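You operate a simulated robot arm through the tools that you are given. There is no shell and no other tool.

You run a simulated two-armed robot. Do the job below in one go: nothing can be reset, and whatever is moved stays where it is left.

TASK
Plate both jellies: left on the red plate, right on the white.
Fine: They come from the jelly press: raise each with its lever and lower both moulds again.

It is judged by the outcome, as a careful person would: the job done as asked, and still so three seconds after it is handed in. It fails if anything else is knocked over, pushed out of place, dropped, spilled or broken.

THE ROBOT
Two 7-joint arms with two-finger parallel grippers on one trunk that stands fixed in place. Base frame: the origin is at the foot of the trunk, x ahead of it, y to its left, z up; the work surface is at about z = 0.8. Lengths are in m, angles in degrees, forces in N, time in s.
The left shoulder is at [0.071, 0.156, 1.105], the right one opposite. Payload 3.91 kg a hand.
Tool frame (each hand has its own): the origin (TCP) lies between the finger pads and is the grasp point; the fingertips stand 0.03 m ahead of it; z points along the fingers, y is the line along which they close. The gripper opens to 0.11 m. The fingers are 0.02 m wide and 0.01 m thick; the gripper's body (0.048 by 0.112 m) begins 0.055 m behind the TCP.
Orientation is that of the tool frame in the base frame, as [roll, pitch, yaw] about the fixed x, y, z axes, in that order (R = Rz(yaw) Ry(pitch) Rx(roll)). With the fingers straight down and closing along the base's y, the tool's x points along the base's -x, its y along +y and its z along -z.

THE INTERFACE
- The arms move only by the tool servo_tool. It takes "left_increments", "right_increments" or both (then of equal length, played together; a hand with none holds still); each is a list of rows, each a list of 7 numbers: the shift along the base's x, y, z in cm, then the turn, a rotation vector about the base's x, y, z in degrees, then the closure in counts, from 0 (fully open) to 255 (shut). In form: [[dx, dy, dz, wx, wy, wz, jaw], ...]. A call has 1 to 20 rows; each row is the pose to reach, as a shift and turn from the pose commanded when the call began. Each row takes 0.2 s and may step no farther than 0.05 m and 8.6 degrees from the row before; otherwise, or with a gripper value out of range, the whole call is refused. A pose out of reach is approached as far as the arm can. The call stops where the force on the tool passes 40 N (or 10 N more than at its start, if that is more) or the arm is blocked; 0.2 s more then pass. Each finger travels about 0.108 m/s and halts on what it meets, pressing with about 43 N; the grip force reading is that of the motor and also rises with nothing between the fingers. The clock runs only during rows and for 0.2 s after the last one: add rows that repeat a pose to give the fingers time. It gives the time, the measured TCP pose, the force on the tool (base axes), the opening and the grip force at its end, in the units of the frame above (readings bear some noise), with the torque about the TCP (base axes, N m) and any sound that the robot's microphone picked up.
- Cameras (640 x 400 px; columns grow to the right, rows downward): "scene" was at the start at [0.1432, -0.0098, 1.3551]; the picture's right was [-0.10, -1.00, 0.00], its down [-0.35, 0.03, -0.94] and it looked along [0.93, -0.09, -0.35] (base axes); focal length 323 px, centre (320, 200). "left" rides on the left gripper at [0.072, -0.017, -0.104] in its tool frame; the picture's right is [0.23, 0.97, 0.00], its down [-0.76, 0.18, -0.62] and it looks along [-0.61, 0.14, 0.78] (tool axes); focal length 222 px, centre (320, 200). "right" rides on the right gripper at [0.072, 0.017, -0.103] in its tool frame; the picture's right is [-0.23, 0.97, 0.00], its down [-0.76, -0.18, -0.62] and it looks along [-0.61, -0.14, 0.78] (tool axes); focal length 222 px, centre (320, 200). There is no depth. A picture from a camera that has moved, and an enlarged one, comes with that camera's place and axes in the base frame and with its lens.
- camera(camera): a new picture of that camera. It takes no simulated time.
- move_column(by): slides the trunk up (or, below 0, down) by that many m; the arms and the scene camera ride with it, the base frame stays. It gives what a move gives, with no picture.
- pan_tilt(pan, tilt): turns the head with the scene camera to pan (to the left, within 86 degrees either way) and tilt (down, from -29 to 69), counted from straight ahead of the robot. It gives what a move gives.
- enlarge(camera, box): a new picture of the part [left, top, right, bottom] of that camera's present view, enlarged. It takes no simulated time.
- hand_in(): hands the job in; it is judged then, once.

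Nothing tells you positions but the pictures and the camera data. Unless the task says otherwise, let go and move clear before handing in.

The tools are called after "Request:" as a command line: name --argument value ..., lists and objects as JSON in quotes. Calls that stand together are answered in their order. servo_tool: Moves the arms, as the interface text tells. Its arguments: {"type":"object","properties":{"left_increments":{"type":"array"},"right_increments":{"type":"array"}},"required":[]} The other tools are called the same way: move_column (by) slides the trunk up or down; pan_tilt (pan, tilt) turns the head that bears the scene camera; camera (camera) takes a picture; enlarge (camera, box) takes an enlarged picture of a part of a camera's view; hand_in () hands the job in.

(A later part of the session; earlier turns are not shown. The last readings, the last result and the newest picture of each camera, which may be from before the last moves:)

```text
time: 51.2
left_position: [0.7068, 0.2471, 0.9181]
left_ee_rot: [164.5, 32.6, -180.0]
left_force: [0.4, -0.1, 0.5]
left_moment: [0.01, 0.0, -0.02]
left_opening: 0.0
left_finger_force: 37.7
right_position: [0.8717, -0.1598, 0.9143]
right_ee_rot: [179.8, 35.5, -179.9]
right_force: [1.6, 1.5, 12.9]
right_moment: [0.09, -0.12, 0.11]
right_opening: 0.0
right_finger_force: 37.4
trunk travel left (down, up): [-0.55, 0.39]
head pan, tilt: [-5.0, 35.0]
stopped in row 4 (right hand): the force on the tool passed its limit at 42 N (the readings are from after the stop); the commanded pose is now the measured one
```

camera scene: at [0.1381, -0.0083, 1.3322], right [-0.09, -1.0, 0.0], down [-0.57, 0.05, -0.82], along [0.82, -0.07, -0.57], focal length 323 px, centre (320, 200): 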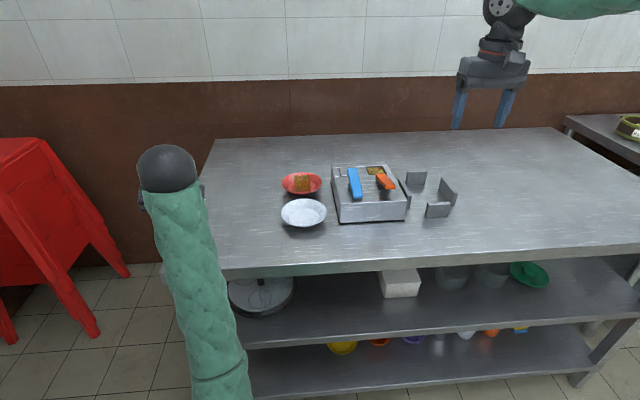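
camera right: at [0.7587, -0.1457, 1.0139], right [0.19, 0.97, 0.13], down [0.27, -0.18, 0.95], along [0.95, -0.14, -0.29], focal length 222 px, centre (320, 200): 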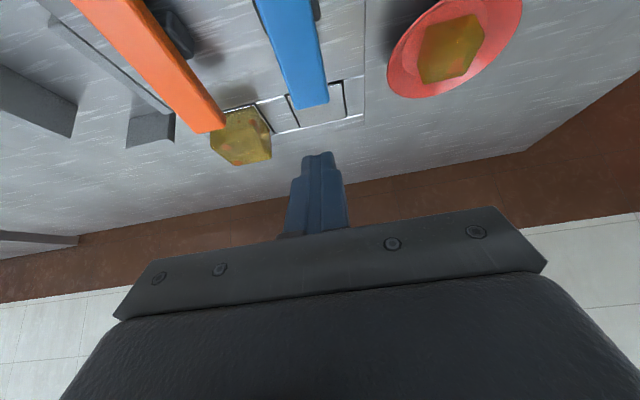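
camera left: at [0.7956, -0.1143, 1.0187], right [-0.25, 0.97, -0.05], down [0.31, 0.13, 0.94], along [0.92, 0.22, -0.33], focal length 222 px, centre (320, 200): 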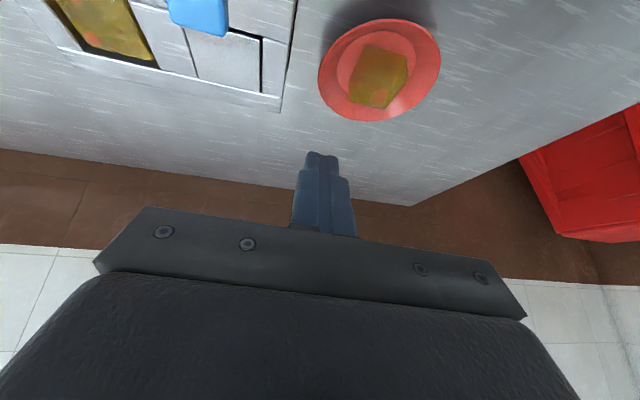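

The blue lever is fully back at its stop. I will lift off and check.

Request:
servo_tool --right_increments '[[0, 0, 1.0, 0, 0, 0, 255], [0, 0, 3, 0, 0, 0, 200], [0, 0, 6, 0, 0, 0, 120], [0, 0, 9, 0, 0, 0, 70], [0, -3, 11, 0, 0, 0, 70], [0, -3, 11, 0, 0, 0, 70]]'

Request:
enlarge --camera "scene" --box '[300, 120, 440, 240]'

Request:
camera --camera "right"

```text
time: 52.6
left_position: [0.7087, 0.2472, 0.9172]
left_ee_rot: [164.5, 32.6, -179.9]
left_force: [1.6, -0.1, 0.3]
left_moment: [0.0, -0.02, -0.01]
left_opening: 0.0002
left_finger_force: 37.5
right_position: [0.8707, -0.1907, 1.019]
right_ee_rot: [-179.9, 35.3, -180.0]
right_force: [0.5, 0.4, 1.0]
right_moment: [-0.03, 0.03, 0.0]
right_opening: 0.0799
right_finger_force: 0.1
trunk travel left (down, up): [-0.55, 0.39]
head pan, tilt: [-5.0, 35.0]
```

```text
3.33 times, centred on (370, 180) of scene
camera zoom: at [0.1394, -0.0077, 1.3319], right [-0.09, -1.0, 0.0], down [-0.57, 0.05, -0.82], along [0.82, -0.07, -0.57], focal length 1078 px, centre (153, 267)
```

zoom: 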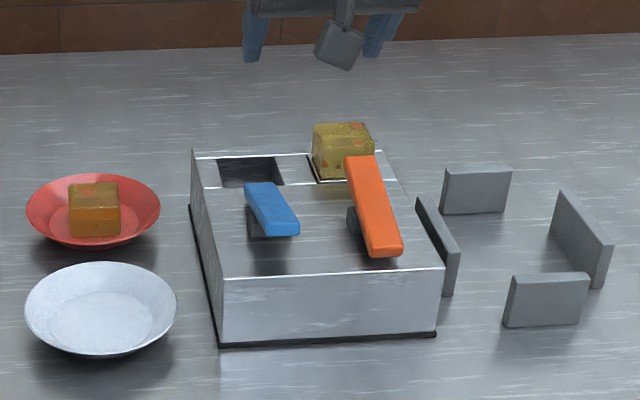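

```text
taken
camera right: at [0.7532, -0.1757, 1.0623], right [0.18, 0.97, 0.13], down [0.26, -0.18, 0.95], along [0.95, -0.14, -0.29], focal length 222 px, centre (320, 200)
```

right: 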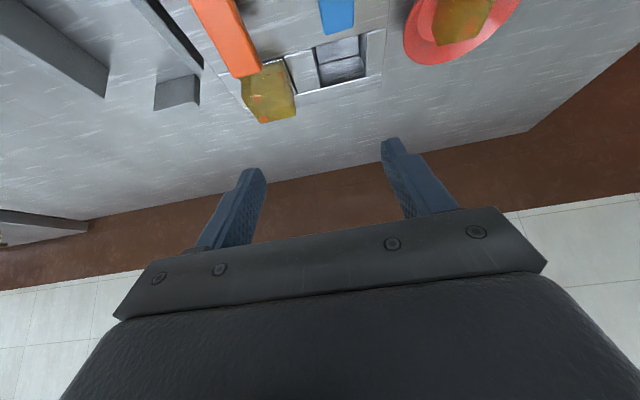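

The left mould is down again, and its well is empty and dark. Before picking the right jelly, I will test with the empty hand that the right arm can reach over the white plate.

Request:
servo_tool --right_increments '[[-1.4, 3.3, 0, 0, 0, 0, 70], [-2.8, 6.6, 0, 0, 0, 0, 70], [-4.2, 9.9, 0, 0, 0, 0, 70], [-5.6, 13.2, -0.5, 0, 0, 0, 70], [-7.0, 16.5, -2, 0, 0, 0, 70], [-7.0, 16.5, -5, 0, 0, 0, 70], [-7.0, 16.5, -9, 0, 0, 0, 70], [-7.0, 16.5, -13, 0, 0, 0, 70], [-7.0, 16.5, -13, 0, 0, 0, 70]]'

Request:
camera --camera "right"

Request:
camera --camera "scene"

```text
time: 54.6
left_position: [0.7076, 0.2473, 0.9178]
left_ee_rot: [164.5, 32.6, 179.9]
left_force: [0.0, -0.2, -0.6]
left_moment: [-0.02, -0.03, 0.0]
left_opening: 0.0
left_finger_force: 37.8
right_position: [0.7782, -0.0841, 0.9191]
right_ee_rot: [179.9, 35.3, 180.0]
right_force: [0.4, -0.5, -0.9]
right_moment: [0.03, -0.01, 0.0]
right_opening: 0.0798
right_finger_force: 0.0
right hand out of reach, approached as far as the arm can: row 4, 5, 6, 7, 8, 9
trunk travel left (down, up): [-0.55, 0.39]
head pan, tilt: [-5.0, 35.0]
```

```text
taken
camera right: at [0.661, -0.0676, 0.9606], right [0.18, 0.97, 0.13], down [0.26, -0.18, 0.95], along [0.95, -0.14, -0.29], focal length 222 px, centre (320, 200)
```

right: 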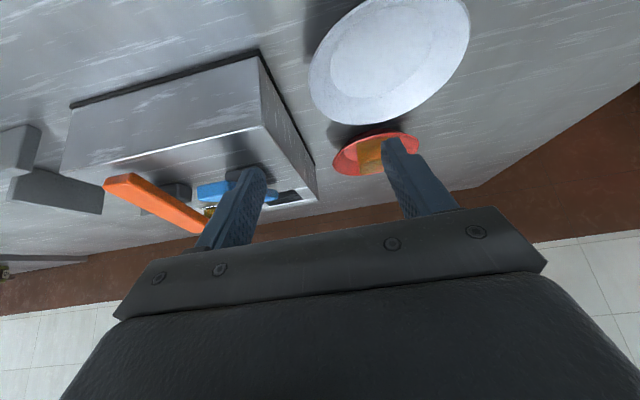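

```text
taken
camera scene: at [0.138, -0.008, 1.3322], right [-0.09, -1.0, 0.0], down [-0.57, 0.05, -0.82], along [0.82, -0.07, -0.57], focal length 323 px, centre (320, 200)
```

scene: 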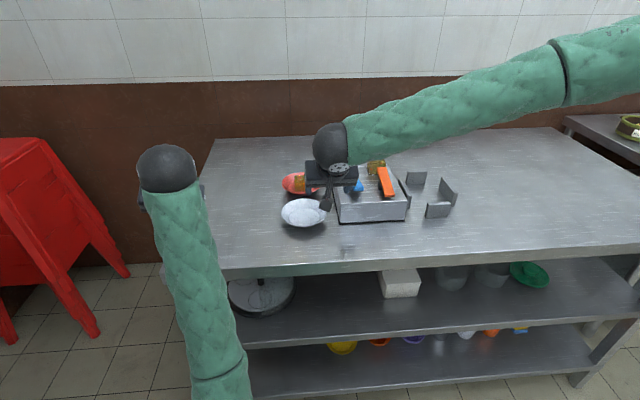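

The right arm cannot reach the white plate (it clipped at y≈−0.084). I will back it off to the right and test whether the left arm, with its low elbow, can reach the right jelly instead.

Request:
servo_tool --right_increments '[[0, 0, 3, 0, 0, 0, 70], [0, -2, 7, 0, 0, 0, 70], [0, -6, 9, 0, 0, 0, 70], [0, -10, 11, 0, 0, 0, 70], [-1, -14.5, 12, 0, 0, 0, 70], [-2, -19, 13, 0, 0, 0, 70], [-3, -23.5, 15, 0, 0, 0, 70], [-4, -28, 17, 0, 0, 0, 70], [-4, -32, 18, 0, 0, 0, 70], [-4, -33, 18, 0, 0, 0, 70]]' --left_increments '[[0, 0, 1, 0, 0, 0, 200], [0, 0, 2, -2, 0.4, -1, 150], [0.5, -1, 4, -5, 1, -3, 100], [1, -2, 6, -8, 1.6, -4.6, 70], [2, -3, 8, -11, 2.1, -6.4, 70], [4, -5, 10, -13.4, 2.6, -7.75, 70], [6, -8, 11, -13.4, 2.6, -7.75, 70], [9, -11, 11, -13.4, 2.6, -7.75, 70], [11, -15, 11, -13.4, 2.6, -7.75, 70], [13, -19, 11, -13.4, 2.6, -7.75, 70]]'

Request:
camera --camera "scene"

```text
refused: row 7 steps farther than a row can; nothing moved
```

```text
taken
camera scene: at [0.138, -0.008, 1.3322], right [-0.09, -1.0, 0.0], down [-0.57, 0.05, -0.82], along [0.82, -0.07, -0.57], focal length 323 px, centre (320, 200)
```

scene: 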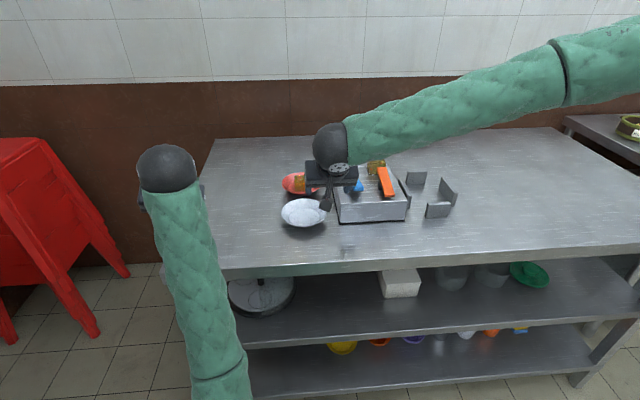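

One row of that call was slightly too long. I will resend it with shorter steps, retracting the right hand first while the left hand straightens.

Request:
servo_tool --right_increments '[[0, 0, 3, 0, 0, 0, 70], [0, -2, 6, 0, 0, 0, 70], [0, -5, 8, 0, 0, 0, 70], [0, -9, 10, 0, 0, 0, 70], [-1, -13, 11, 0, 0, 0, 70], [-2, -17, 12, 0, 0, 0, 70], [-3, -21, 14, 0, 0, 0, 70], [-4, -25, 16, 0, 0, 0, 70], [-4, -29, 17, 0, 0, 0, 70], [-4, -32, 17, 0, 0, 0, 70]]' --left_increments '[[0, 0, 1, 0, 0, 0, 200], [0, 0, 2, -2, 0.4, -1, 150], [0.5, -1, 4, -5, 1, -3, 100], [1, -2, 6, -8, 1.6, -4.6, 70], [2, -3, 8, -11, 2.1, -6.4, 70], [4, -5, 10, -13.4, 2.6, -7.75, 70], [6, -8, 11, -13.4, 2.6, -7.75, 70], [9, -11, 11, -13.4, 2.6, -7.75, 70], [11, -15, 11, -13.4, 2.6, -7.75, 70], [13, -19, 11, -13.4, 2.6, -7.75, 70]]'

Request:
camera --camera "scene"

```text
time: 55.5
left_position: [0.7197, 0.3039, 0.9571]
left_ee_rot: [163.1, 31.7, -179.7]
left_force: [-0.6, 0.0, 1.0]
left_moment: [0.0, 0.02, -0.02]
left_opening: 0.08
left_finger_force: 0.0
left hand out of reach, approached as far as the arm can: row 4
right_position: [0.78, -0.1467, 1.0085]
right_ee_rot: [179.9, 35.1, 179.9]
right_force: [1.3, -1.3, -0.3]
right_moment: [-0.02, 0.0, 0.01]
right_opening: 0.0797
right_finger_force: 0.1
trunk travel left (down, up): [-0.55, 0.39]
head pan, tilt: [-5.0, 35.0]
stopped in row 4 (left hand): the arm was blocked; the commanded pose is now the measured one
```

```text
taken
camera scene: at [0.1377, -0.0087, 1.3321], right [-0.09, -1.0, 0.0], down [-0.57, 0.05, -0.82], along [0.82, -0.07, -0.57], focal length 323 px, centre (320, 200)
```

scene: 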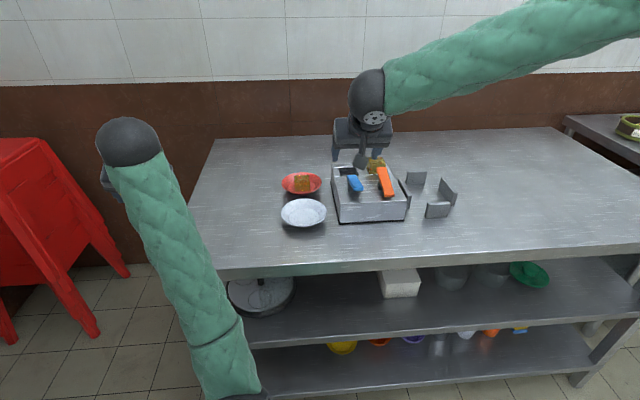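

The left arm stopped again and drifted outward, because its elbow seems to have tucked inward in front of the body. I will look down to see its posture.

Request:
pan_tilt --pan 15 --tilt 68

Request:
camera --camera "scene"

```text
time: 56.5
left_position: [0.7198, 0.305, 0.9566]
left_ee_rot: [163.1, 31.5, -179.7]
left_force: [0.4, -0.8, -0.6]
left_moment: [0.01, 0.0, -0.03]
left_opening: 0.0793
left_finger_force: 0.0
right_position: [0.7805, -0.1461, 1.0069]
right_ee_rot: [179.9, 35.3, -180.0]
right_force: [-0.6, 0.3, 0.0]
right_moment: [-0.01, -0.02, -0.02]
right_opening: 0.0798
right_finger_force: 0.0
trunk travel left (down, up): [-0.55, 0.39]
head pan, tilt: [15.0, 68.0]
```

```text
taken
camera scene: at [0.1058, 0.0142, 1.2892], right [0.26, -0.97, 0.0], down [-0.9, -0.24, -0.37], along [0.36, 0.1, -0.93], focal length 323 px, centre (320, 200)
```

scene: 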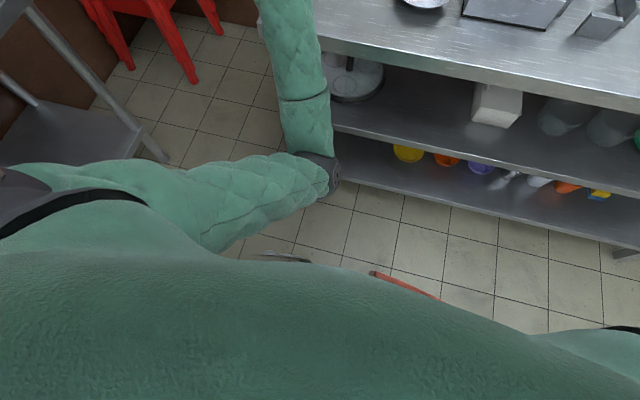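

The left elbow is low and tucked toward the middle. I will guide the left hand back toward the centre, where that posture worked, and take the right hand out to the right.

Request:
servo_tool --left_increments '[[0.5, -2.5, 0.5, 0, 0, 0, 70], [1.5, -5.5, 1, 0, 0, 0, 70], [3, -9, 2, 0, 0, 0, 70], [5, -12.5, 3, 0, 0, 0, 70], [7, -16, 4, 0, 0, 0, 70], [9, -19.5, 5, 0, 0, 0, 70], [10, -23, 5, 0, 0, 0, 70], [10, -25, 5, 0, 0, 0, 70]]' --right_increments '[[0, -3, 1.5, 0, 0, 0, 70], [-0.5, -6, 3, 0, 0, 0, 70], [-1, -9.5, 4.5, 0, 0, 0, 70], [-2, -13, 6, 0, 0, 0, 70], [-3, -16.5, 7.5, 0, 0, 0, 70], [-4, -20, 9, 0, 0, 0, 70], [-5, -23.5, 9, 0, 0, 0, 70], [-5, -25, 9, 0, 0, 0, 70]]'

Request:
camera --camera "scene"

```text
time: 58.5
left_position: [0.8344, 0.1147, 1.0045]
left_ee_rot: [158.3, 32.3, -178.1]
left_force: [0.0, 0.2, 0.6]
left_moment: [-0.02, 0.01, -0.01]
left_opening: 0.0799
left_finger_force: 0.1
right_position: [0.7309, -0.396, 1.0976]
right_ee_rot: [-180.0, 35.3, -179.8]
right_force: [-0.3, -0.4, 1.5]
right_moment: [-0.02, 0.0, -0.02]
right_opening: 0.0798
right_finger_force: 0.1
trunk travel left (down, up): [-0.55, 0.39]
head pan, tilt: [15.0, 68.0]
stopped in row 8 (left hand): the arm was blocked; the commanded pose is now the measured one
```

```text
taken
camera scene: at [0.1056, 0.0141, 1.2892], right [0.26, -0.97, 0.0], down [-0.9, -0.24, -0.37], along [0.36, 0.1, -0.93], focal length 323 px, centre (320, 200)
```

scene: 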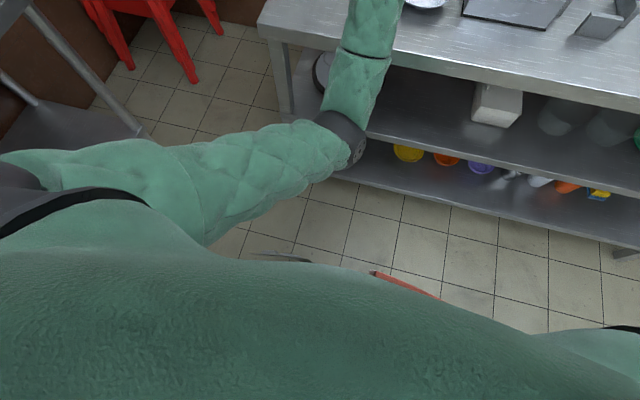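

The left arm's tucked elbow keeps blocking, so I will park it back at the left. I will yaw the right hand inward (+45°) to test whether that lets the right arm reach the white plate.

Request:
servo_tool --left_increments '[[-1.5, 2.8, -0.5, 0, 0, 0, 70], [-3, 5.6, -1, 0, 0, 0, 70], [-4.5, 8.4, -1.5, 0, 0, 0, 70], [-6, 11.2, -2.5, 0, 0, 0, 70], [-8, 14, -3.5, 0, 0, 0, 70], [-10, 16.5, -4.5, 0, 0, 0, 70], [-11.5, 19, -4.5, 0, 0, 0, 70]]' --right_increments '[[0, 1, 0, 0, 0, 6.5, 70], [0, 2, 0, 0, 0, 13, 70], [0, 3, 0, 0, 0, 19.5, 70], [0, 4, 0, 0, 0, 26, 70], [0, 5, 0, 0, 0, 32.5, 70], [0, 6, 0, 0, 0, 39, 70], [0, 7, 0, 0, 0, 45, 70]]'

Request:
pan_tilt --pan -5 --tilt 35

Request:
camera --camera "scene"

```text
time: 60.1
left_position: [0.7174, 0.3035, 0.9561]
left_ee_rot: [158.5, 32.2, -178.3]
left_force: [-1.3, 0.0, -0.7]
left_moment: [0.01, 0.01, -0.02]
left_opening: 0.0796
left_finger_force: 0.0
right_position: [0.7315, -0.3266, 1.0977]
right_ee_rot: [179.9, 35.3, -134.9]
right_force: [-0.3, 0.3, 0.0]
right_moment: [0.0, -0.02, 0.0]
right_opening: 0.0797
right_finger_force: 0.1
trunk travel left (down, up): [-0.55, 0.39]
head pan, tilt: [15.0, 68.0]
```

```text
time: 61.0
left_position: [0.7162, 0.3032, 0.9555]
left_ee_rot: [158.4, 32.3, -178.2]
left_force: [0.1, -0.3, -0.3]
left_moment: [0.0, -0.01, 0.0]
left_opening: 0.0798
left_finger_force: 0.1
right_position: [0.7308, -0.3277, 1.0995]
right_ee_rot: [179.9, 35.3, -135.1]
right_force: [0.3, -0.2, -1.2]
right_moment: [0.0, 0.0, 0.01]
right_opening: 0.0797
right_finger_force: 0.2
trunk travel left (down, up): [-0.55, 0.39]
head pan, tilt: [-5.0, 35.0]
```

```text
taken
camera scene: at [0.1382, -0.0084, 1.332], right [-0.09, -1.0, 0.0], down [-0.57, 0.05, -0.82], along [0.82, -0.07, -0.57], focal length 323 px, centre (320, 200)
```

scene: 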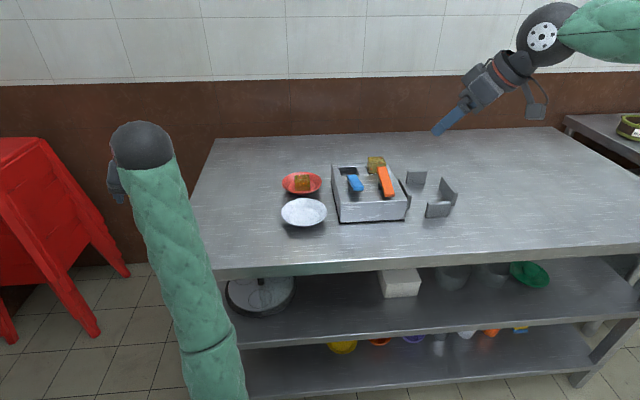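

Both hands are positioned and nothing was disturbed. I will test the right hand, yawed inward, moving over the white plate at a safe height.

Request:
servo_tool --right_increments '[[0.7, 3.7, -1, 0, 0, 0, 70], [1.5, 7.4, -2, 0, 0, 0, 70], [2.2, 11.1, -3.2, 0, 0, 0, 70], [3, 14.8, -4.4, 0, 0, 0, 70], [3.7, 18.5, -5.6, 0, 0, 0, 70], [4.5, 22.2, -6.8, 0, 0, 0, 70], [5.2, 26, -8, 0, 0, 0, 70], [6, 29.7, -9, 0, 0, 0, 70], [6, 29.7, -10, 0, 0, 0, 70]]'

Request:
camera --camera "scene"

Request:
camera --camera "right"

```text
time: 63.0
left_position: [0.7167, 0.3038, 0.9556]
left_ee_rot: [158.4, 32.2, -178.3]
left_force: [0.4, 0.0, 0.0]
left_moment: [0.04, -0.01, 0.01]
left_opening: 0.08
left_finger_force: 0.0
right_position: [0.7911, -0.0282, 0.9995]
right_ee_rot: [179.9, 35.2, -134.9]
right_force: [-0.1, 1.2, 0.6]
right_moment: [0.0, -0.01, 0.0]
right_opening: 0.0796
right_finger_force: 0.0
trunk travel left (down, up): [-0.55, 0.39]
head pan, tilt: [-5.0, 35.0]
```

```text
taken
camera scene: at [0.1373, -0.0083, 1.3323], right [-0.09, -1.0, 0.0], down [-0.57, 0.05, -0.82], along [0.82, -0.07, -0.57], focal length 323 px, centre (320, 200)
```

scene: 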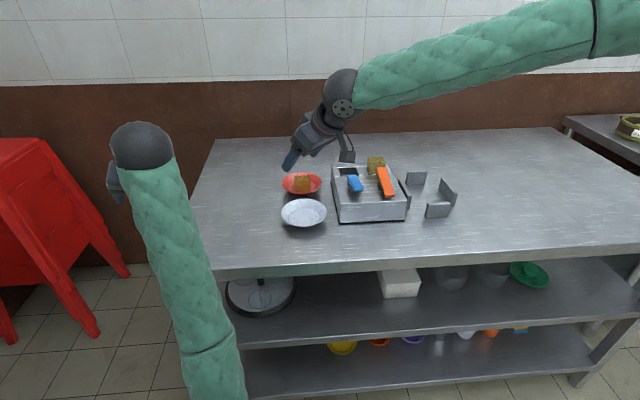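

```text
taken
camera right: at [0.6964, -0.1022, 1.0416], right [-0.56, 0.82, 0.13], down [0.31, 0.06, 0.95], along [0.77, 0.57, -0.29], focal length 222 px, centre (320, 200)
```

right: 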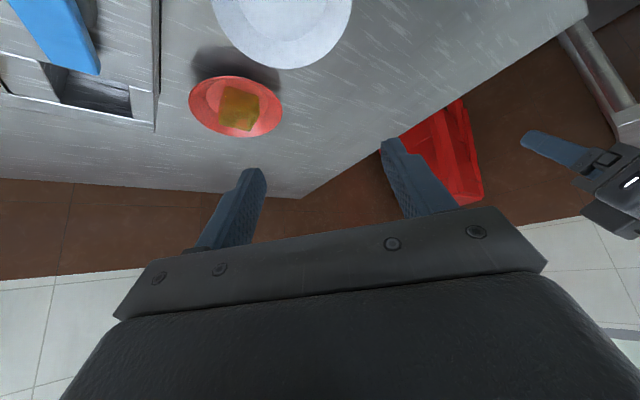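

With the inward yaw the right hand reaches over the white plate. I will also test it lower, still above the rim.

Request:
servo_tool --right_increments '[[0.3, 0, -3, 0, 0, 0, 70], [0.6, 0, -6, 0, 0, 0, 70], [0.9, 0, -9, 0, 0, 0, 70], [0.9, 0, -12, 0, 0, 0, 70], [0.9, 0, -12, 0, 0, 0, 70]]'

Request:
camera --camera "right"

Request:
enlarge --camera "scene" --box '[260, 130, 440, 250]'

```text
time: 64.2
left_position: [0.7164, 0.3039, 0.955]
left_ee_rot: [158.6, 32.4, -178.2]
left_force: [0.8, 0.2, 0.3]
left_moment: [0.02, -0.02, 0.03]
left_opening: 0.08
left_finger_force: 0.1
right_position: [0.7928, -0.0444, 0.8865]
right_ee_rot: [179.9, 35.3, -134.9]
right_force: [-0.2, -0.5, 0.0]
right_moment: [-0.01, -0.02, 0.03]
right_opening: 0.0797
right_finger_force: 0.1
right hand out of reach, approached as far as the arm can: row 3, 4, 5
trunk travel left (down, up): [-0.55, 0.39]
head pan, tilt: [-5.0, 35.0]
```

```text
taken
camera right: at [0.6984, -0.1163, 0.9289], right [-0.56, 0.82, 0.13], down [0.31, 0.06, 0.95], along [0.77, 0.57, -0.29], focal length 222 px, centre (320, 200)
```

right: 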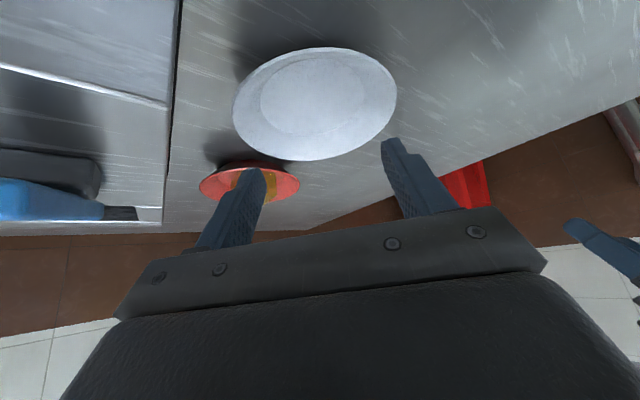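

```text
3.33 times, centred on (350, 190) of scene
camera zoom: at [0.1382, -0.0081, 1.3321], right [-0.09, -1.0, 0.0], down [-0.57, 0.05, -0.82], along [0.82, -0.07, -0.57], focal length 1078 px, centre (220, 233)
```

zoom: 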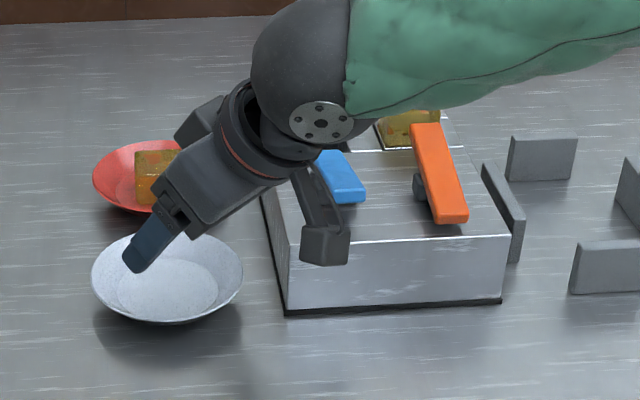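

The limit tightens as the hand goes lower relative to the shoulder, so lowering the trunk about 13 cm should let the right hand reach the plate. I will first raise both hands so nothing meets the table when the trunk goes down.

Request:
servo_tool --right_increments '[[0, 0, 3, 0, 0, 0, 70], [0, 0, 6.5, 0, 0, 0, 70], [0, -2, 10, 0, 0, 0, 70], [0, -5, 13, 0, 0, 0, 70], [0, -9, 15, 0, 0, 0, 70], [0, -9, 15, 0, 0, 0, 70]]' --left_increments '[[0, 0, 2, 0, 0, 0, 120], [0, 0, 5, 0, -2, 0, 200], [0, 0, 8, 0, -4, 0, 255], [0, 0, 11, 0, -6, 0, 255], [0, 0, 14, 0, -8, 0, 255], [0, 0, 16, 0, -10, 0, 255]]'

Request:
camera --camera "scene"

```text
time: 65.7
left_position: [0.7183, 0.3036, 1.1171]
left_ee_rot: [159.0, 42.2, -177.9]
left_force: [0.5, 0.8, -0.5]
left_moment: [-0.01, 0.0, 0.0]
left_opening: 0.0
left_finger_force: 38.2
right_position: [0.7911, -0.1325, 1.0358]
right_ee_rot: [179.9, 35.2, -134.9]
right_force: [-0.4, -0.2, 1.0]
right_moment: [-0.01, -0.03, 0.03]
right_opening: 0.08
right_finger_force: 0.0
trunk travel left (down, up): [-0.55, 0.39]
head pan, tilt: [-5.0, 35.0]
```

```text
taken
camera scene: at [0.1389, -0.0071, 1.332], right [-0.09, -1.0, 0.0], down [-0.57, 0.05, -0.82], along [0.82, -0.07, -0.57], focal length 323 px, centre (320, 200)
```

scene: 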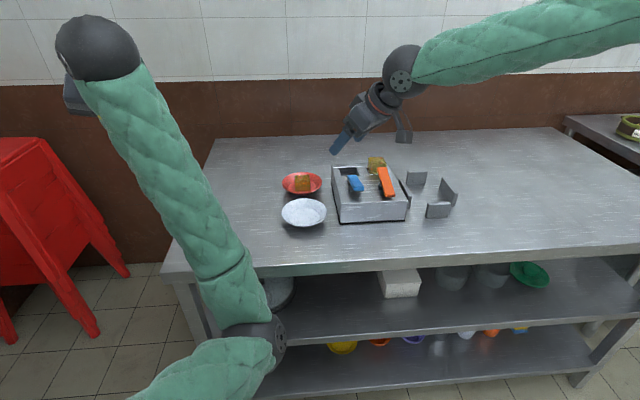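

Both hands are raised. Before lowering the trunk I will turn the right hand square again and move it above the right jelly with plenty of height.

Request:
servo_tool --right_increments '[[1.5, -1.8, 1.5, 0, 0, -7.5, 70], [3, -3.6, 3, 0, 0, -15, 70], [4.5, -5.4, 5, 0, 0, -22.5, 70], [6, -7.2, 7, 0, 0, -30, 70], [8, -9, 9, 0, 0, -37.5, 70], [10.5, -10.9, 10, 0, 0, -45, 70], [10.5, -10.9, 10, 0, 0, -45, 70]]'

Request:
move_column --by -0.13

Request:
camera --camera "scene"

Request:
camera --camera "right"

```text
time: 67.2
left_position: [0.7162, 0.3033, 1.1177]
left_ee_rot: [158.9, 42.3, -178.0]
left_force: [-0.6, 0.2, 0.3]
left_moment: [-0.02, 0.01, -0.01]
left_opening: 0.0
left_finger_force: 37.7
right_position: [0.8942, -0.2428, 1.1372]
right_ee_rot: [180.0, 35.3, -179.9]
right_force: [-0.3, 0.3, -0.4]
right_moment: [-0.03, -0.02, -0.03]
right_opening: 0.08
right_finger_force: 0.1
trunk travel left (down, up): [-0.55, 0.39]
head pan, tilt: [-5.0, 35.0]
```

```text
time: 68.8
left_position: [0.7166, 0.3022, 0.9863]
left_ee_rot: [158.8, 42.3, -178.0]
left_force: [0.5, -0.2, 0.4]
left_moment: [0.0, 0.01, 0.0]
left_opening: 0.0001
left_finger_force: 37.4
right_position: [0.8934, -0.2444, 1.0073]
right_ee_rot: [179.9, 35.4, -180.0]
right_force: [-0.4, -0.3, -0.4]
right_moment: [-0.02, 0.02, 0.02]
right_opening: 0.0799
right_finger_force: 0.1
trunk travel left (down, up): [-0.42, 0.52]
head pan, tilt: [-5.0, 35.0]
```

```text
taken
camera scene: at [0.138, -0.0082, 1.2023], right [-0.09, -1.0, 0.0], down [-0.57, 0.05, -0.82], along [0.82, -0.07, -0.57], focal length 323 px, centre (320, 200)
```

scene: 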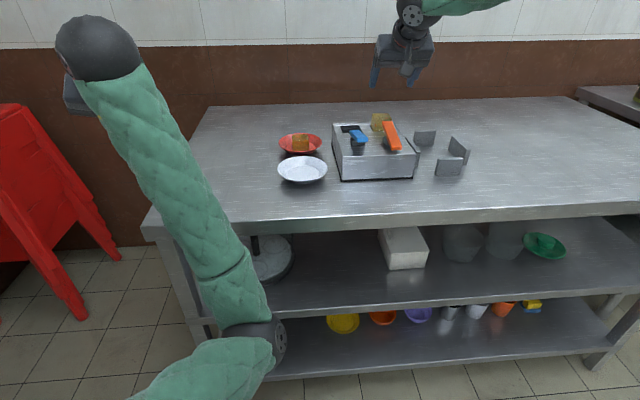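

```text
taken
camera right: at [0.7765, -0.2287, 1.049], right [0.18, 0.97, 0.13], down [0.26, -0.18, 0.95], along [0.95, -0.14, -0.29], focal length 222 px, centre (320, 200)
```

right: 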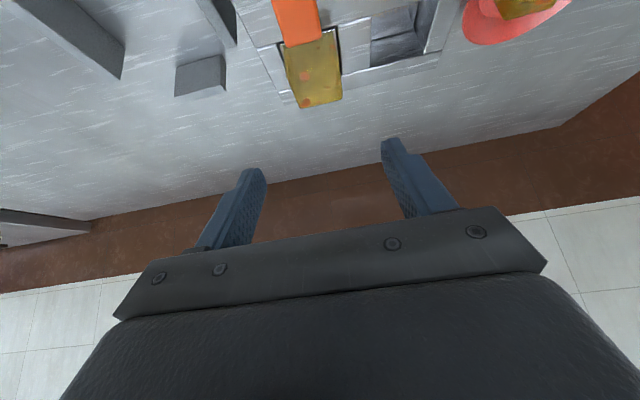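

The trunk is lowered and the right hand hovers near the right jelly. I will enlarge the view to align it.

Request:
enlarge --camera "right" --box '[220, 0, 420, 125]'

Request:
enlarge --camera "scene" --box '[320, 90, 480, 190]'

```text
3.20 times, centred on (320, 62) of right
camera zoom: at [0.7765, -0.2287, 1.049], right [0.18, 0.97, 0.13], down [0.26, -0.18, 0.95], along [0.95, -0.14, -0.29], focal length 711 px, centre (320, 640)
```

zoom: 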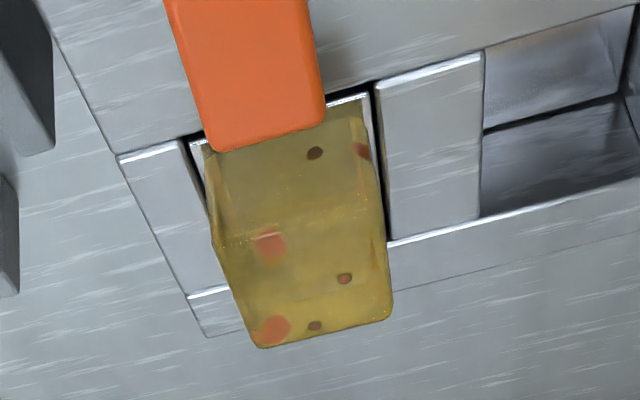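

```text
4.00 times, centred on (400, 140) of scene
camera zoom: at [0.138, -0.0082, 1.2023], right [-0.09, -1.0, 0.0], down [-0.57, 0.05, -0.82], along [0.82, -0.07, -0.57], focal length 1293 px, centre (0, 440)
```

zoom: 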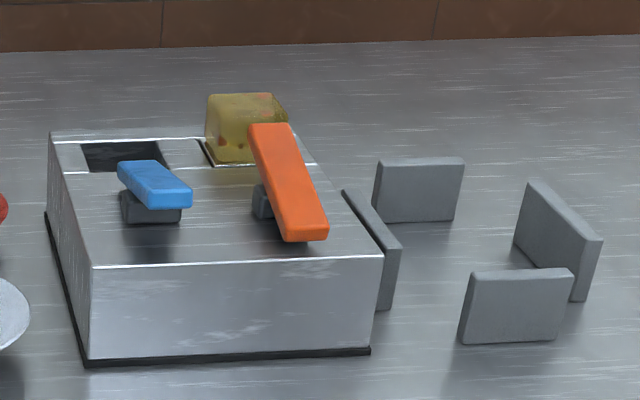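

The right jelly is at about (0.934, −0.242). I will move over it and descend with open fingers.

Request:
servo_tool --right_increments '[[1.5, 0.2, 0, 0, 0, 0, 70], [3.0, 0.3, -2, 0, 0, 0, 70], [3.0, 0.3, -5, 0, 0, 0, 70], [3.0, 0.3, -7.5, 0, 0, 0, 70], [3.0, 0.3, -9.2, 0, 0, 0, 70], [3.0, 0.3, -10.2, 0, 0, 0, 70], [3.0, 0.3, -10.2, 0, 0, 0, 70]]'

Request:
camera --camera "right"

Request:
enlarge --camera "scene" --box '[320, 70, 480, 190]'

```text
time: 70.4
left_position: [0.7165, 0.3034, 0.9871]
left_ee_rot: [158.9, 42.2, -178.0]
left_force: [-0.4, 0.7, 0.1]
left_moment: [-0.01, -0.03, 0.03]
left_opening: 0.0
left_finger_force: 37.7
right_position: [0.9243, -0.2413, 0.9049]
right_ee_rot: [180.0, 35.3, -179.9]
right_force: [0.9, 0.8, -0.8]
right_moment: [0.01, 0.0, 0.01]
right_opening: 0.0795
right_finger_force: 0.1
trunk travel left (down, up): [-0.42, 0.52]
head pan, tilt: [-5.0, 35.0]
```

```text
taken
camera right: at [0.8065, -0.2258, 0.9464], right [0.18, 0.97, 0.13], down [0.26, -0.18, 0.95], along [0.95, -0.14, -0.29], focal length 222 px, centre (320, 200)
```

right: 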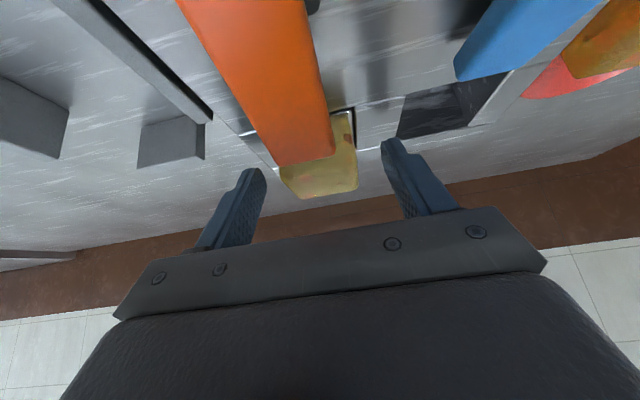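

```text
3.33 times, centred on (400, 130) of scene
camera zoom: at [0.1383, -0.0083, 1.2021], right [-0.09, -1.0, 0.0], down [-0.57, 0.05, -0.82], along [0.82, -0.07, -0.57], focal length 1078 px, centre (53, 433)
```

zoom: 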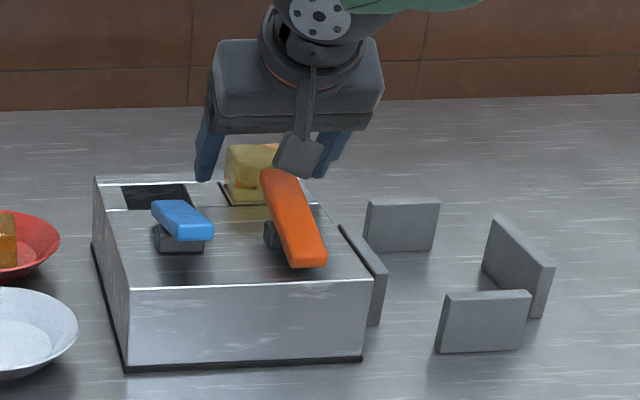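

The fingers straddle the right jelly. I will close gently.

Request:
servo_tool --right_increments '[[0, 0, 0, 0, 0, 0, 130], [0, 0, 0, 0, 0, 0, 150], [0, 0, 0, 0, 0, 0, 165], [0, 0, 0, 0, 0, 0, 170]]'

Request:
camera --camera "right"

```text
time: 71.4
left_position: [0.7174, 0.3028, 0.9868]
left_ee_rot: [159.0, 42.4, -178.0]
left_force: [-0.2, 0.3, 0.6]
left_moment: [0.0, -0.01, 0.02]
left_opening: 0.0
left_finger_force: 37.4
right_position: [0.9233, -0.2414, 0.9046]
right_ee_rot: [179.9, 35.3, -179.9]
right_force: [0.7, 0.9, 0.4]
right_moment: [-0.01, 0.0, -0.01]
right_opening: 0.0433
right_finger_force: 42.9
trunk travel left (down, up): [-0.42, 0.52]
head pan, tilt: [-5.0, 35.0]
```

```text
taken
camera right: at [0.8066, -0.2259, 0.9464], right [0.18, 0.97, 0.13], down [0.26, -0.18, 0.95], along [0.95, -0.14, -0.29], focal length 222 px, centre (320, 200)
```

right: 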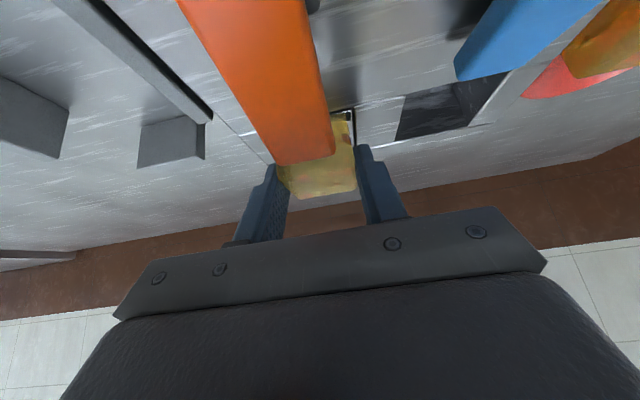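

The right jelly is gripped at 4.33 cm. I will lift it straight up.

Request:
servo_tool --right_increments '[[0, 0, 0.7, 0, 0, 0, 172], [0, 0, 1.5, 0, 0, 0, 172], [0, 0, 3, 0, 0, 0, 172], [0, 0, 5, 0, 0, 0, 172], [0, 0, 8, 0, 0, 0, 172], [0, 0, 11, 0, 0, 0, 172], [0, 0, 11, 0, 0, 0, 172]]'

Request:
camera --camera "right"

Request:
enlarge --camera "scene" --box '[260, 30, 480, 200]'

```text
time: 73.0
left_position: [0.7177, 0.3016, 0.9864]
left_ee_rot: [158.9, 42.3, -178.1]
left_force: [0.7, 1.0, 0.0]
left_moment: [-0.02, 0.0, 0.01]
left_opening: 0.0003
left_finger_force: 38.0
right_position: [0.9249, -0.241, 1.0132]
right_ee_rot: [179.9, 35.2, -179.9]
right_force: [0.5, 0.2, -1.6]
right_moment: [0.01, -0.01, 0.02]
right_opening: 0.0434
right_finger_force: 43.4
trunk travel left (down, up): [-0.42, 0.52]
head pan, tilt: [-5.0, 35.0]
```

```text
taken
camera right: at [0.8075, -0.2262, 1.0548], right [0.18, 0.97, 0.13], down [0.26, -0.18, 0.95], along [0.95, -0.14, -0.29], focal length 222 px, centre (320, 200)
```

right: 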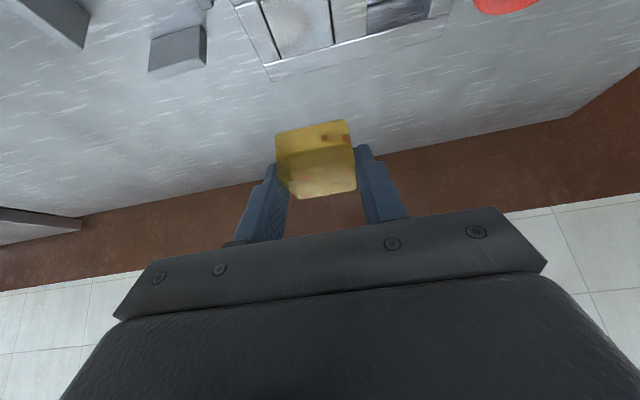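

```text
2.35 times, centred on (370, 115) of scene
camera zoom: at [0.1388, -0.0084, 1.202], right [-0.09, -1.0, 0.0], down [-0.57, 0.05, -0.82], along [0.82, -0.07, -0.57], focal length 761 px, centre (202, 400)
```

zoom: 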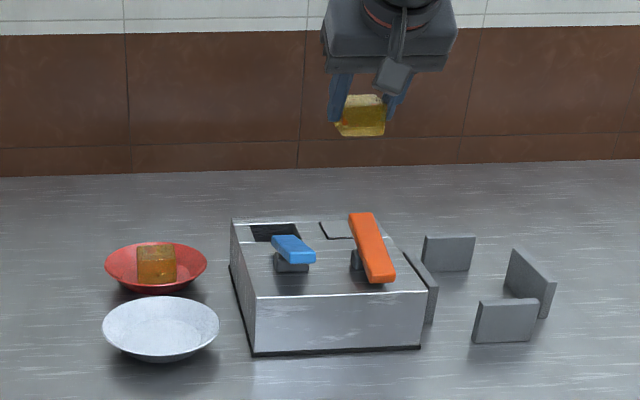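

The right jelly is lifted cleanly. I will carry it over to the white plate, yawing 45° on the way.

Request:
servo_tool --right_increments '[[-2, 3, 0, 0, 0, 6, 172], [-4, 6.3, 0, 0, 0, 12, 172], [-6, 9.6, 0, 0, 0, 19, 172], [-8, 13, 0, 0, 0, 26, 172], [-10, 16.4, 0, 0, 0, 33, 172], [-11.5, 19.4, -1, 0, 0, 40, 172], [-12.2, 20.8, -3, 0, 0, 45, 172], [-12.2, 20.8, -3, 0, 0, 45, 172]]'

Request:
camera --camera "right"

Request:
camera --camera "scene"

```text
time: 74.8
left_position: [0.7169, 0.302, 0.9861]
left_ee_rot: [158.9, 42.3, -177.8]
left_force: [0.1, 0.5, 0.1]
left_moment: [0.02, 0.02, 0.02]
left_opening: 0.0003
left_finger_force: 37.1
right_position: [0.8016, -0.0324, 0.9855]
right_ee_rot: [179.9, 35.3, -134.9]
right_force: [0.0, 0.5, -0.6]
right_moment: [-0.02, 0.02, 0.0]
right_opening: 0.0434
right_finger_force: 43.1
trunk travel left (down, up): [-0.42, 0.52]
head pan, tilt: [-5.0, 35.0]
```

```text
taken
camera right: at [0.7062, -0.1057, 1.0282], right [-0.56, 0.82, 0.13], down [0.31, 0.06, 0.95], along [0.77, 0.57, -0.29], focal length 222 px, centre (320, 200)
```

right: 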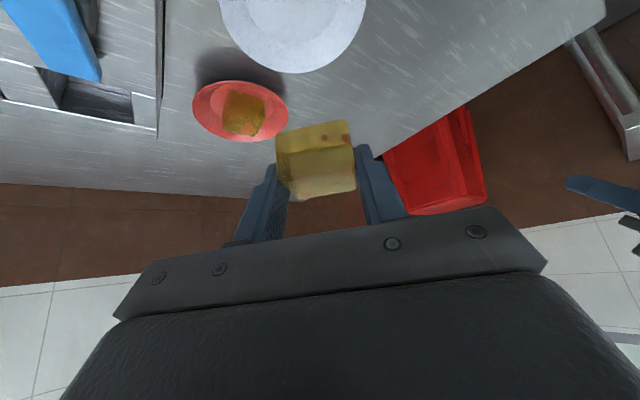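

```text
taken
camera scene: at [0.138, -0.0082, 1.2022], right [-0.09, -1.0, 0.0], down [-0.57, 0.05, -0.82], along [0.82, -0.07, -0.57], focal length 323 px, centre (320, 200)
```

scene: 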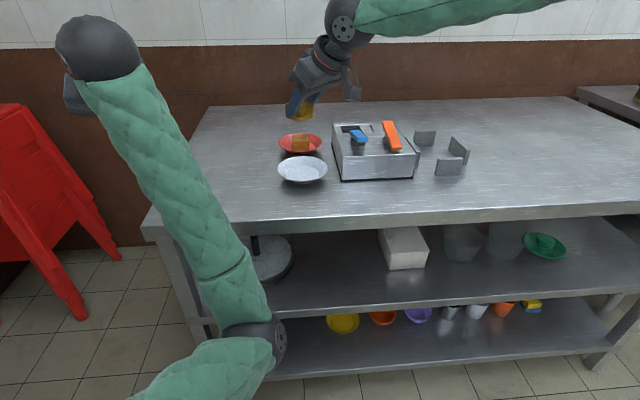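

The jelly is over the white plate with no reach warnings. I will lower to about z 0.90 and check alignment.

Request:
servo_tool --right_increments '[[0, 0, -3, 0, 0, 0, 172], [0, 0, -6, 0, 0, 0, 172], [0, 0, -8.5, 0, 0, 0, 172], [0, 0, -8.5, 0, 0, 0, 172]]'

Request:
camera --camera "right"

Request:
enlarge --camera "right" --box '[200, 20, 440, 220]'

Request:
enlarge --camera "scene" --box '[250, 60, 450, 200]'

```text
time: 75.8
left_position: [0.7183, 0.3034, 0.9874]
left_ee_rot: [158.9, 42.3, -178.0]
left_force: [0.0, 0.2, 0.6]
left_moment: [-0.02, -0.01, -0.01]
left_opening: 0.0
left_finger_force: 37.6
right_position: [0.7997, -0.0347, 0.9002]
right_ee_rot: [179.9, 35.3, -135.0]
right_force: [0.0, 0.3, -0.7]
right_moment: [0.0, -0.01, 0.0]
right_opening: 0.0435
right_finger_force: 42.8
trunk travel left (down, up): [-0.42, 0.52]
head pan, tilt: [-5.0, 35.0]
```

```text
taken
camera right: at [0.7057, -0.1059, 0.9418], right [-0.56, 0.82, 0.13], down [0.31, 0.06, 0.95], along [0.77, 0.57, -0.29], focal length 222 px, centre (320, 200)
```

right: 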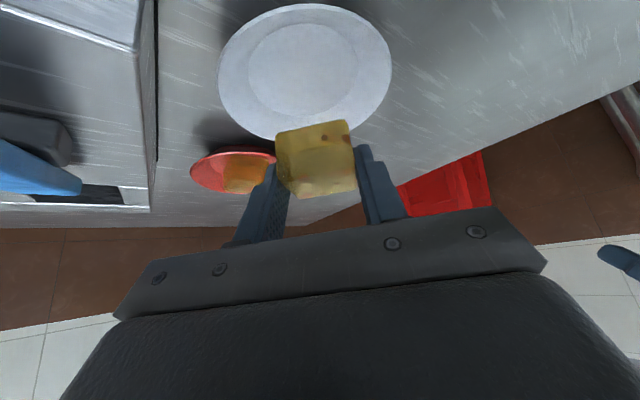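

```text
2.00 times, centred on (320, 120) of right
camera zoom: at [0.7057, -0.1059, 0.9418], right [-0.56, 0.82, 0.13], down [0.31, 0.06, 0.95], along [0.77, 0.57, -0.29], focal length 444 px, centre (320, 360)
```

zoom: 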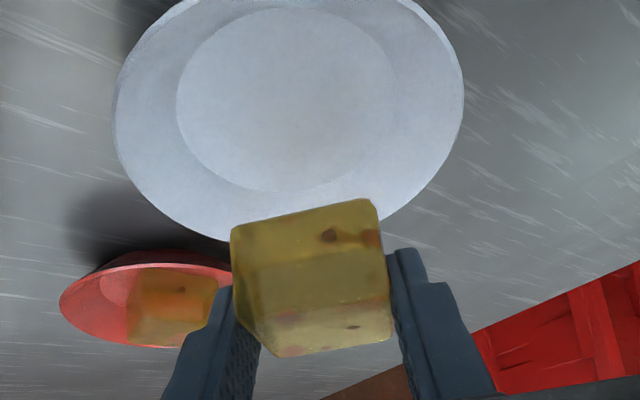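

```text
2.86 times, centred on (350, 130) of scene
camera zoom: at [0.1381, -0.0082, 1.2022], right [-0.09, -1.0, 0.0], down [-0.57, 0.05, -0.82], along [0.82, -0.07, -0.57], focal length 924 px, centre (234, 400)
```

zoom: 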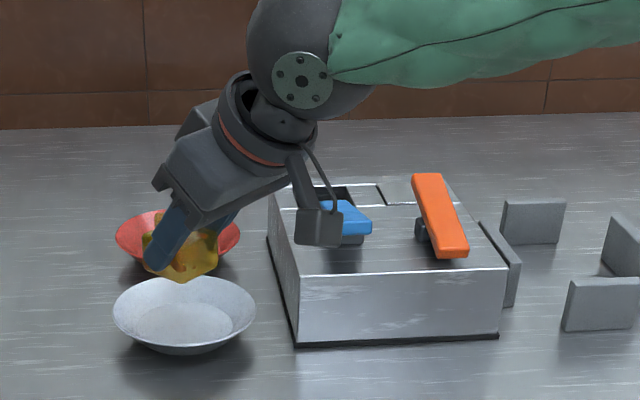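

The jelly is lined up over the white plate's flat centre at about (0.808, −0.027), and the gripper clears the press. I will lower to just above the plate floor.

Request:
servo_tool --right_increments '[[0, 0, -2, 0, 0, 0, 172], [0, 0, -3.5, 0, 0, 0, 172], [0, 0, -4.5, 0, 0, 0, 172], [0, 0, -4.7, 0, 0, 0, 172]]'

Request:
enlarge --camera "scene" --box '[250, 60, 450, 200]'

Request:
camera --camera "right"

```text
time: 76.8
left_position: [0.7175, 0.3029, 0.9868]
left_ee_rot: [158.9, 42.4, -178.0]
left_force: [-0.2, -0.3, -0.4]
left_moment: [0.0, 0.01, -0.02]
left_opening: 0.0
left_finger_force: 38.0
right_position: [0.8021, -0.0342, 0.8524]
right_ee_rot: [179.9, 35.2, -135.0]
right_force: [-0.6, 0.4, -0.9]
right_moment: [-0.03, 0.04, 0.02]
right_opening: 0.0433
right_finger_force: 43.3
trunk travel left (down, up): [-0.42, 0.52]
head pan, tilt: [-5.0, 35.0]
```

```text
2.86 times, centred on (350, 130) of scene
camera zoom: at [0.1383, -0.0082, 1.2021], right [-0.09, -1.0, 0.0], down [-0.57, 0.05, -0.82], along [0.82, -0.07, -0.57], focal length 924 px, centre (234, 400)
```

zoom: 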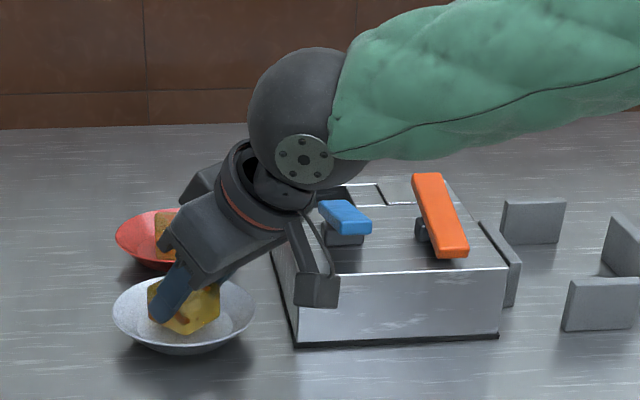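

```text
taken
camera right: at [0.7073, -0.1074, 0.8945], right [-0.56, 0.82, 0.13], down [0.31, 0.06, 0.95], along [0.77, 0.57, -0.29], focal length 222 px, centre (320, 200)
```

right: 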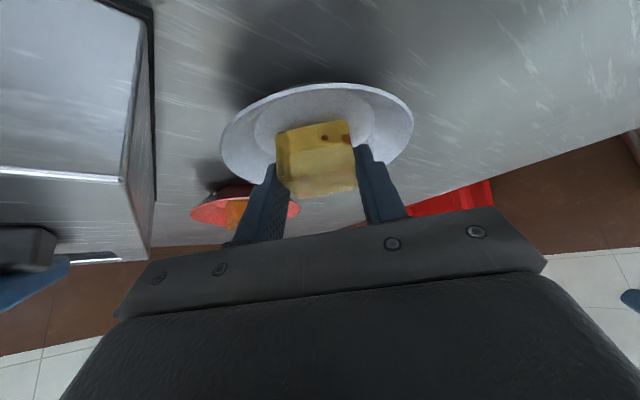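

The jelly is inside the plate, just above its floor, and nothing else is touching. I will lower in 2 mm steps.

Request:
servo_tool --right_increments '[[0, 0, -0.2, 0, 0, 0, 172], [0, 0, -0.4, 0, 0, 0, 172], [0, 0, -0.5, 0, 0, 0, 172]]'

```text
time: 77.6
left_position: [0.7177, 0.302, 0.9879]
left_ee_rot: [158.9, 42.3, -178.0]
left_force: [-0.3, 1.0, -0.9]
left_moment: [0.04, -0.01, -0.01]
left_opening: 0.0001
left_finger_force: 37.7
right_position: [0.8024, -0.0323, 0.8487]
right_ee_rot: [179.9, 35.4, -134.9]
right_force: [0.1, -0.1, -0.4]
right_moment: [-0.01, 0.02, -0.01]
right_opening: 0.0435
right_finger_force: 42.9
trunk travel left (down, up): [-0.42, 0.52]
head pan, tilt: [-5.0, 35.0]
```

Request:
servo_tool --right_increments '[[0, 0, -0.15, 0, 0, 0, 172], [0, 0, -0.15, 0, 0, 0, 172]]'

```text
time: 78.2
left_position: [0.7174, 0.3036, 0.987]
left_ee_rot: [158.9, 42.2, -178.0]
left_force: [0.8, 0.0, -0.5]
left_moment: [0.01, 0.01, 0.0]
left_opening: 0.0
left_finger_force: 37.9
right_position: [0.802, -0.0329, 0.8478]
right_ee_rot: [-179.9, 35.4, -134.9]
right_force: [-0.2, -0.4, 6.2]
right_moment: [-0.05, -0.13, -0.03]
right_opening: 0.0431
right_finger_force: 42.8
trunk travel left (down, up): [-0.42, 0.52]
head pan, tilt: [-5.0, 35.0]
```

Light contact (6 N): the jelly is seated on the white plate. I will open slightly and rise straight up.

Request:
servo_tool --right_increments '[[0, 0, 0, 0, 0, 0, 150], [0, 0, 0, 0, 0, 0, 140], [0, 0, 0, 0, 0, 0, 125], [0, 0, 0, 0, 0, 0, 116], [0, 0, 1, 0, 0, 0, 116], [0, 0, 2.5, 0, 0, 0, 116], [0, 0, 5, 0, 0, 0, 110], [0, 0, 8.5, 0, 0, 0, 100], [0, 0, 12, 0, 0, 0, 100], [0, 0, 12, 0, 0, 0, 100]]'

Request:
camera --camera "right"

Request:
enlarge --camera "scene" --box '[250, 60, 450, 200]'

```text
time: 80.4
left_position: [0.7162, 0.3023, 0.9874]
left_ee_rot: [158.8, 42.2, -178.0]
left_force: [0.8, -0.8, -0.9]
left_moment: [0.02, -0.01, 0.01]
left_opening: 0.0
left_finger_force: 37.7
right_position: [0.8024, -0.0346, 0.9654]
right_ee_rot: [180.0, 35.3, -135.0]
right_force: [0.3, -0.4, 0.7]
right_moment: [0.0, -0.01, 0.02]
right_opening: 0.0668
right_finger_force: 0.0
trunk travel left (down, up): [-0.42, 0.52]
head pan, tilt: [-5.0, 35.0]
```

```text
taken
camera right: at [0.7073, -0.1077, 1.007], right [-0.56, 0.82, 0.13], down [0.31, 0.06, 0.95], along [0.77, 0.57, -0.29], focal length 222 px, centre (320, 200)
```

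right: 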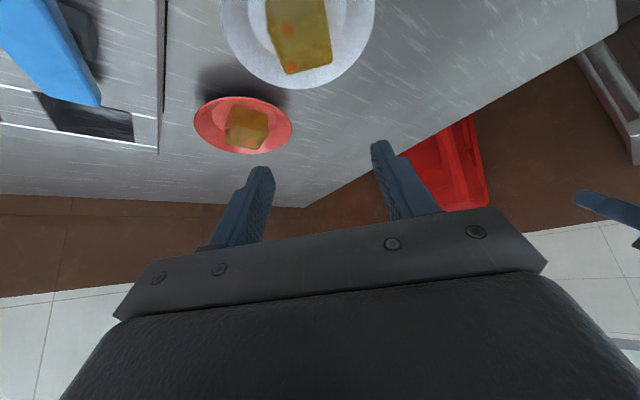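

```text
2.86 times, centred on (350, 130) of scene
camera zoom: at [0.1387, -0.0084, 1.202], right [-0.09, -1.0, 0.0], down [-0.57, 0.05, -0.82], along [0.82, -0.07, -0.57], focal length 924 px, centre (234, 400)
```

zoom: 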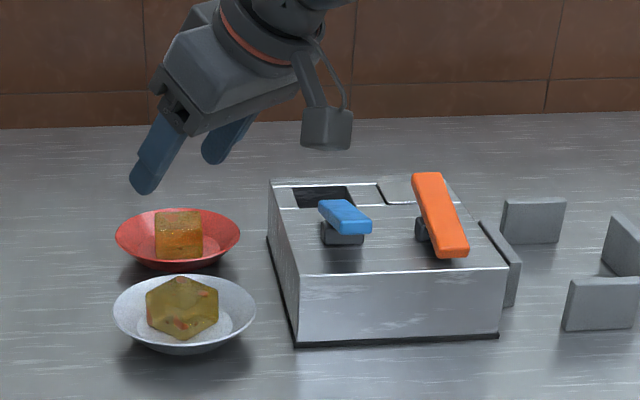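

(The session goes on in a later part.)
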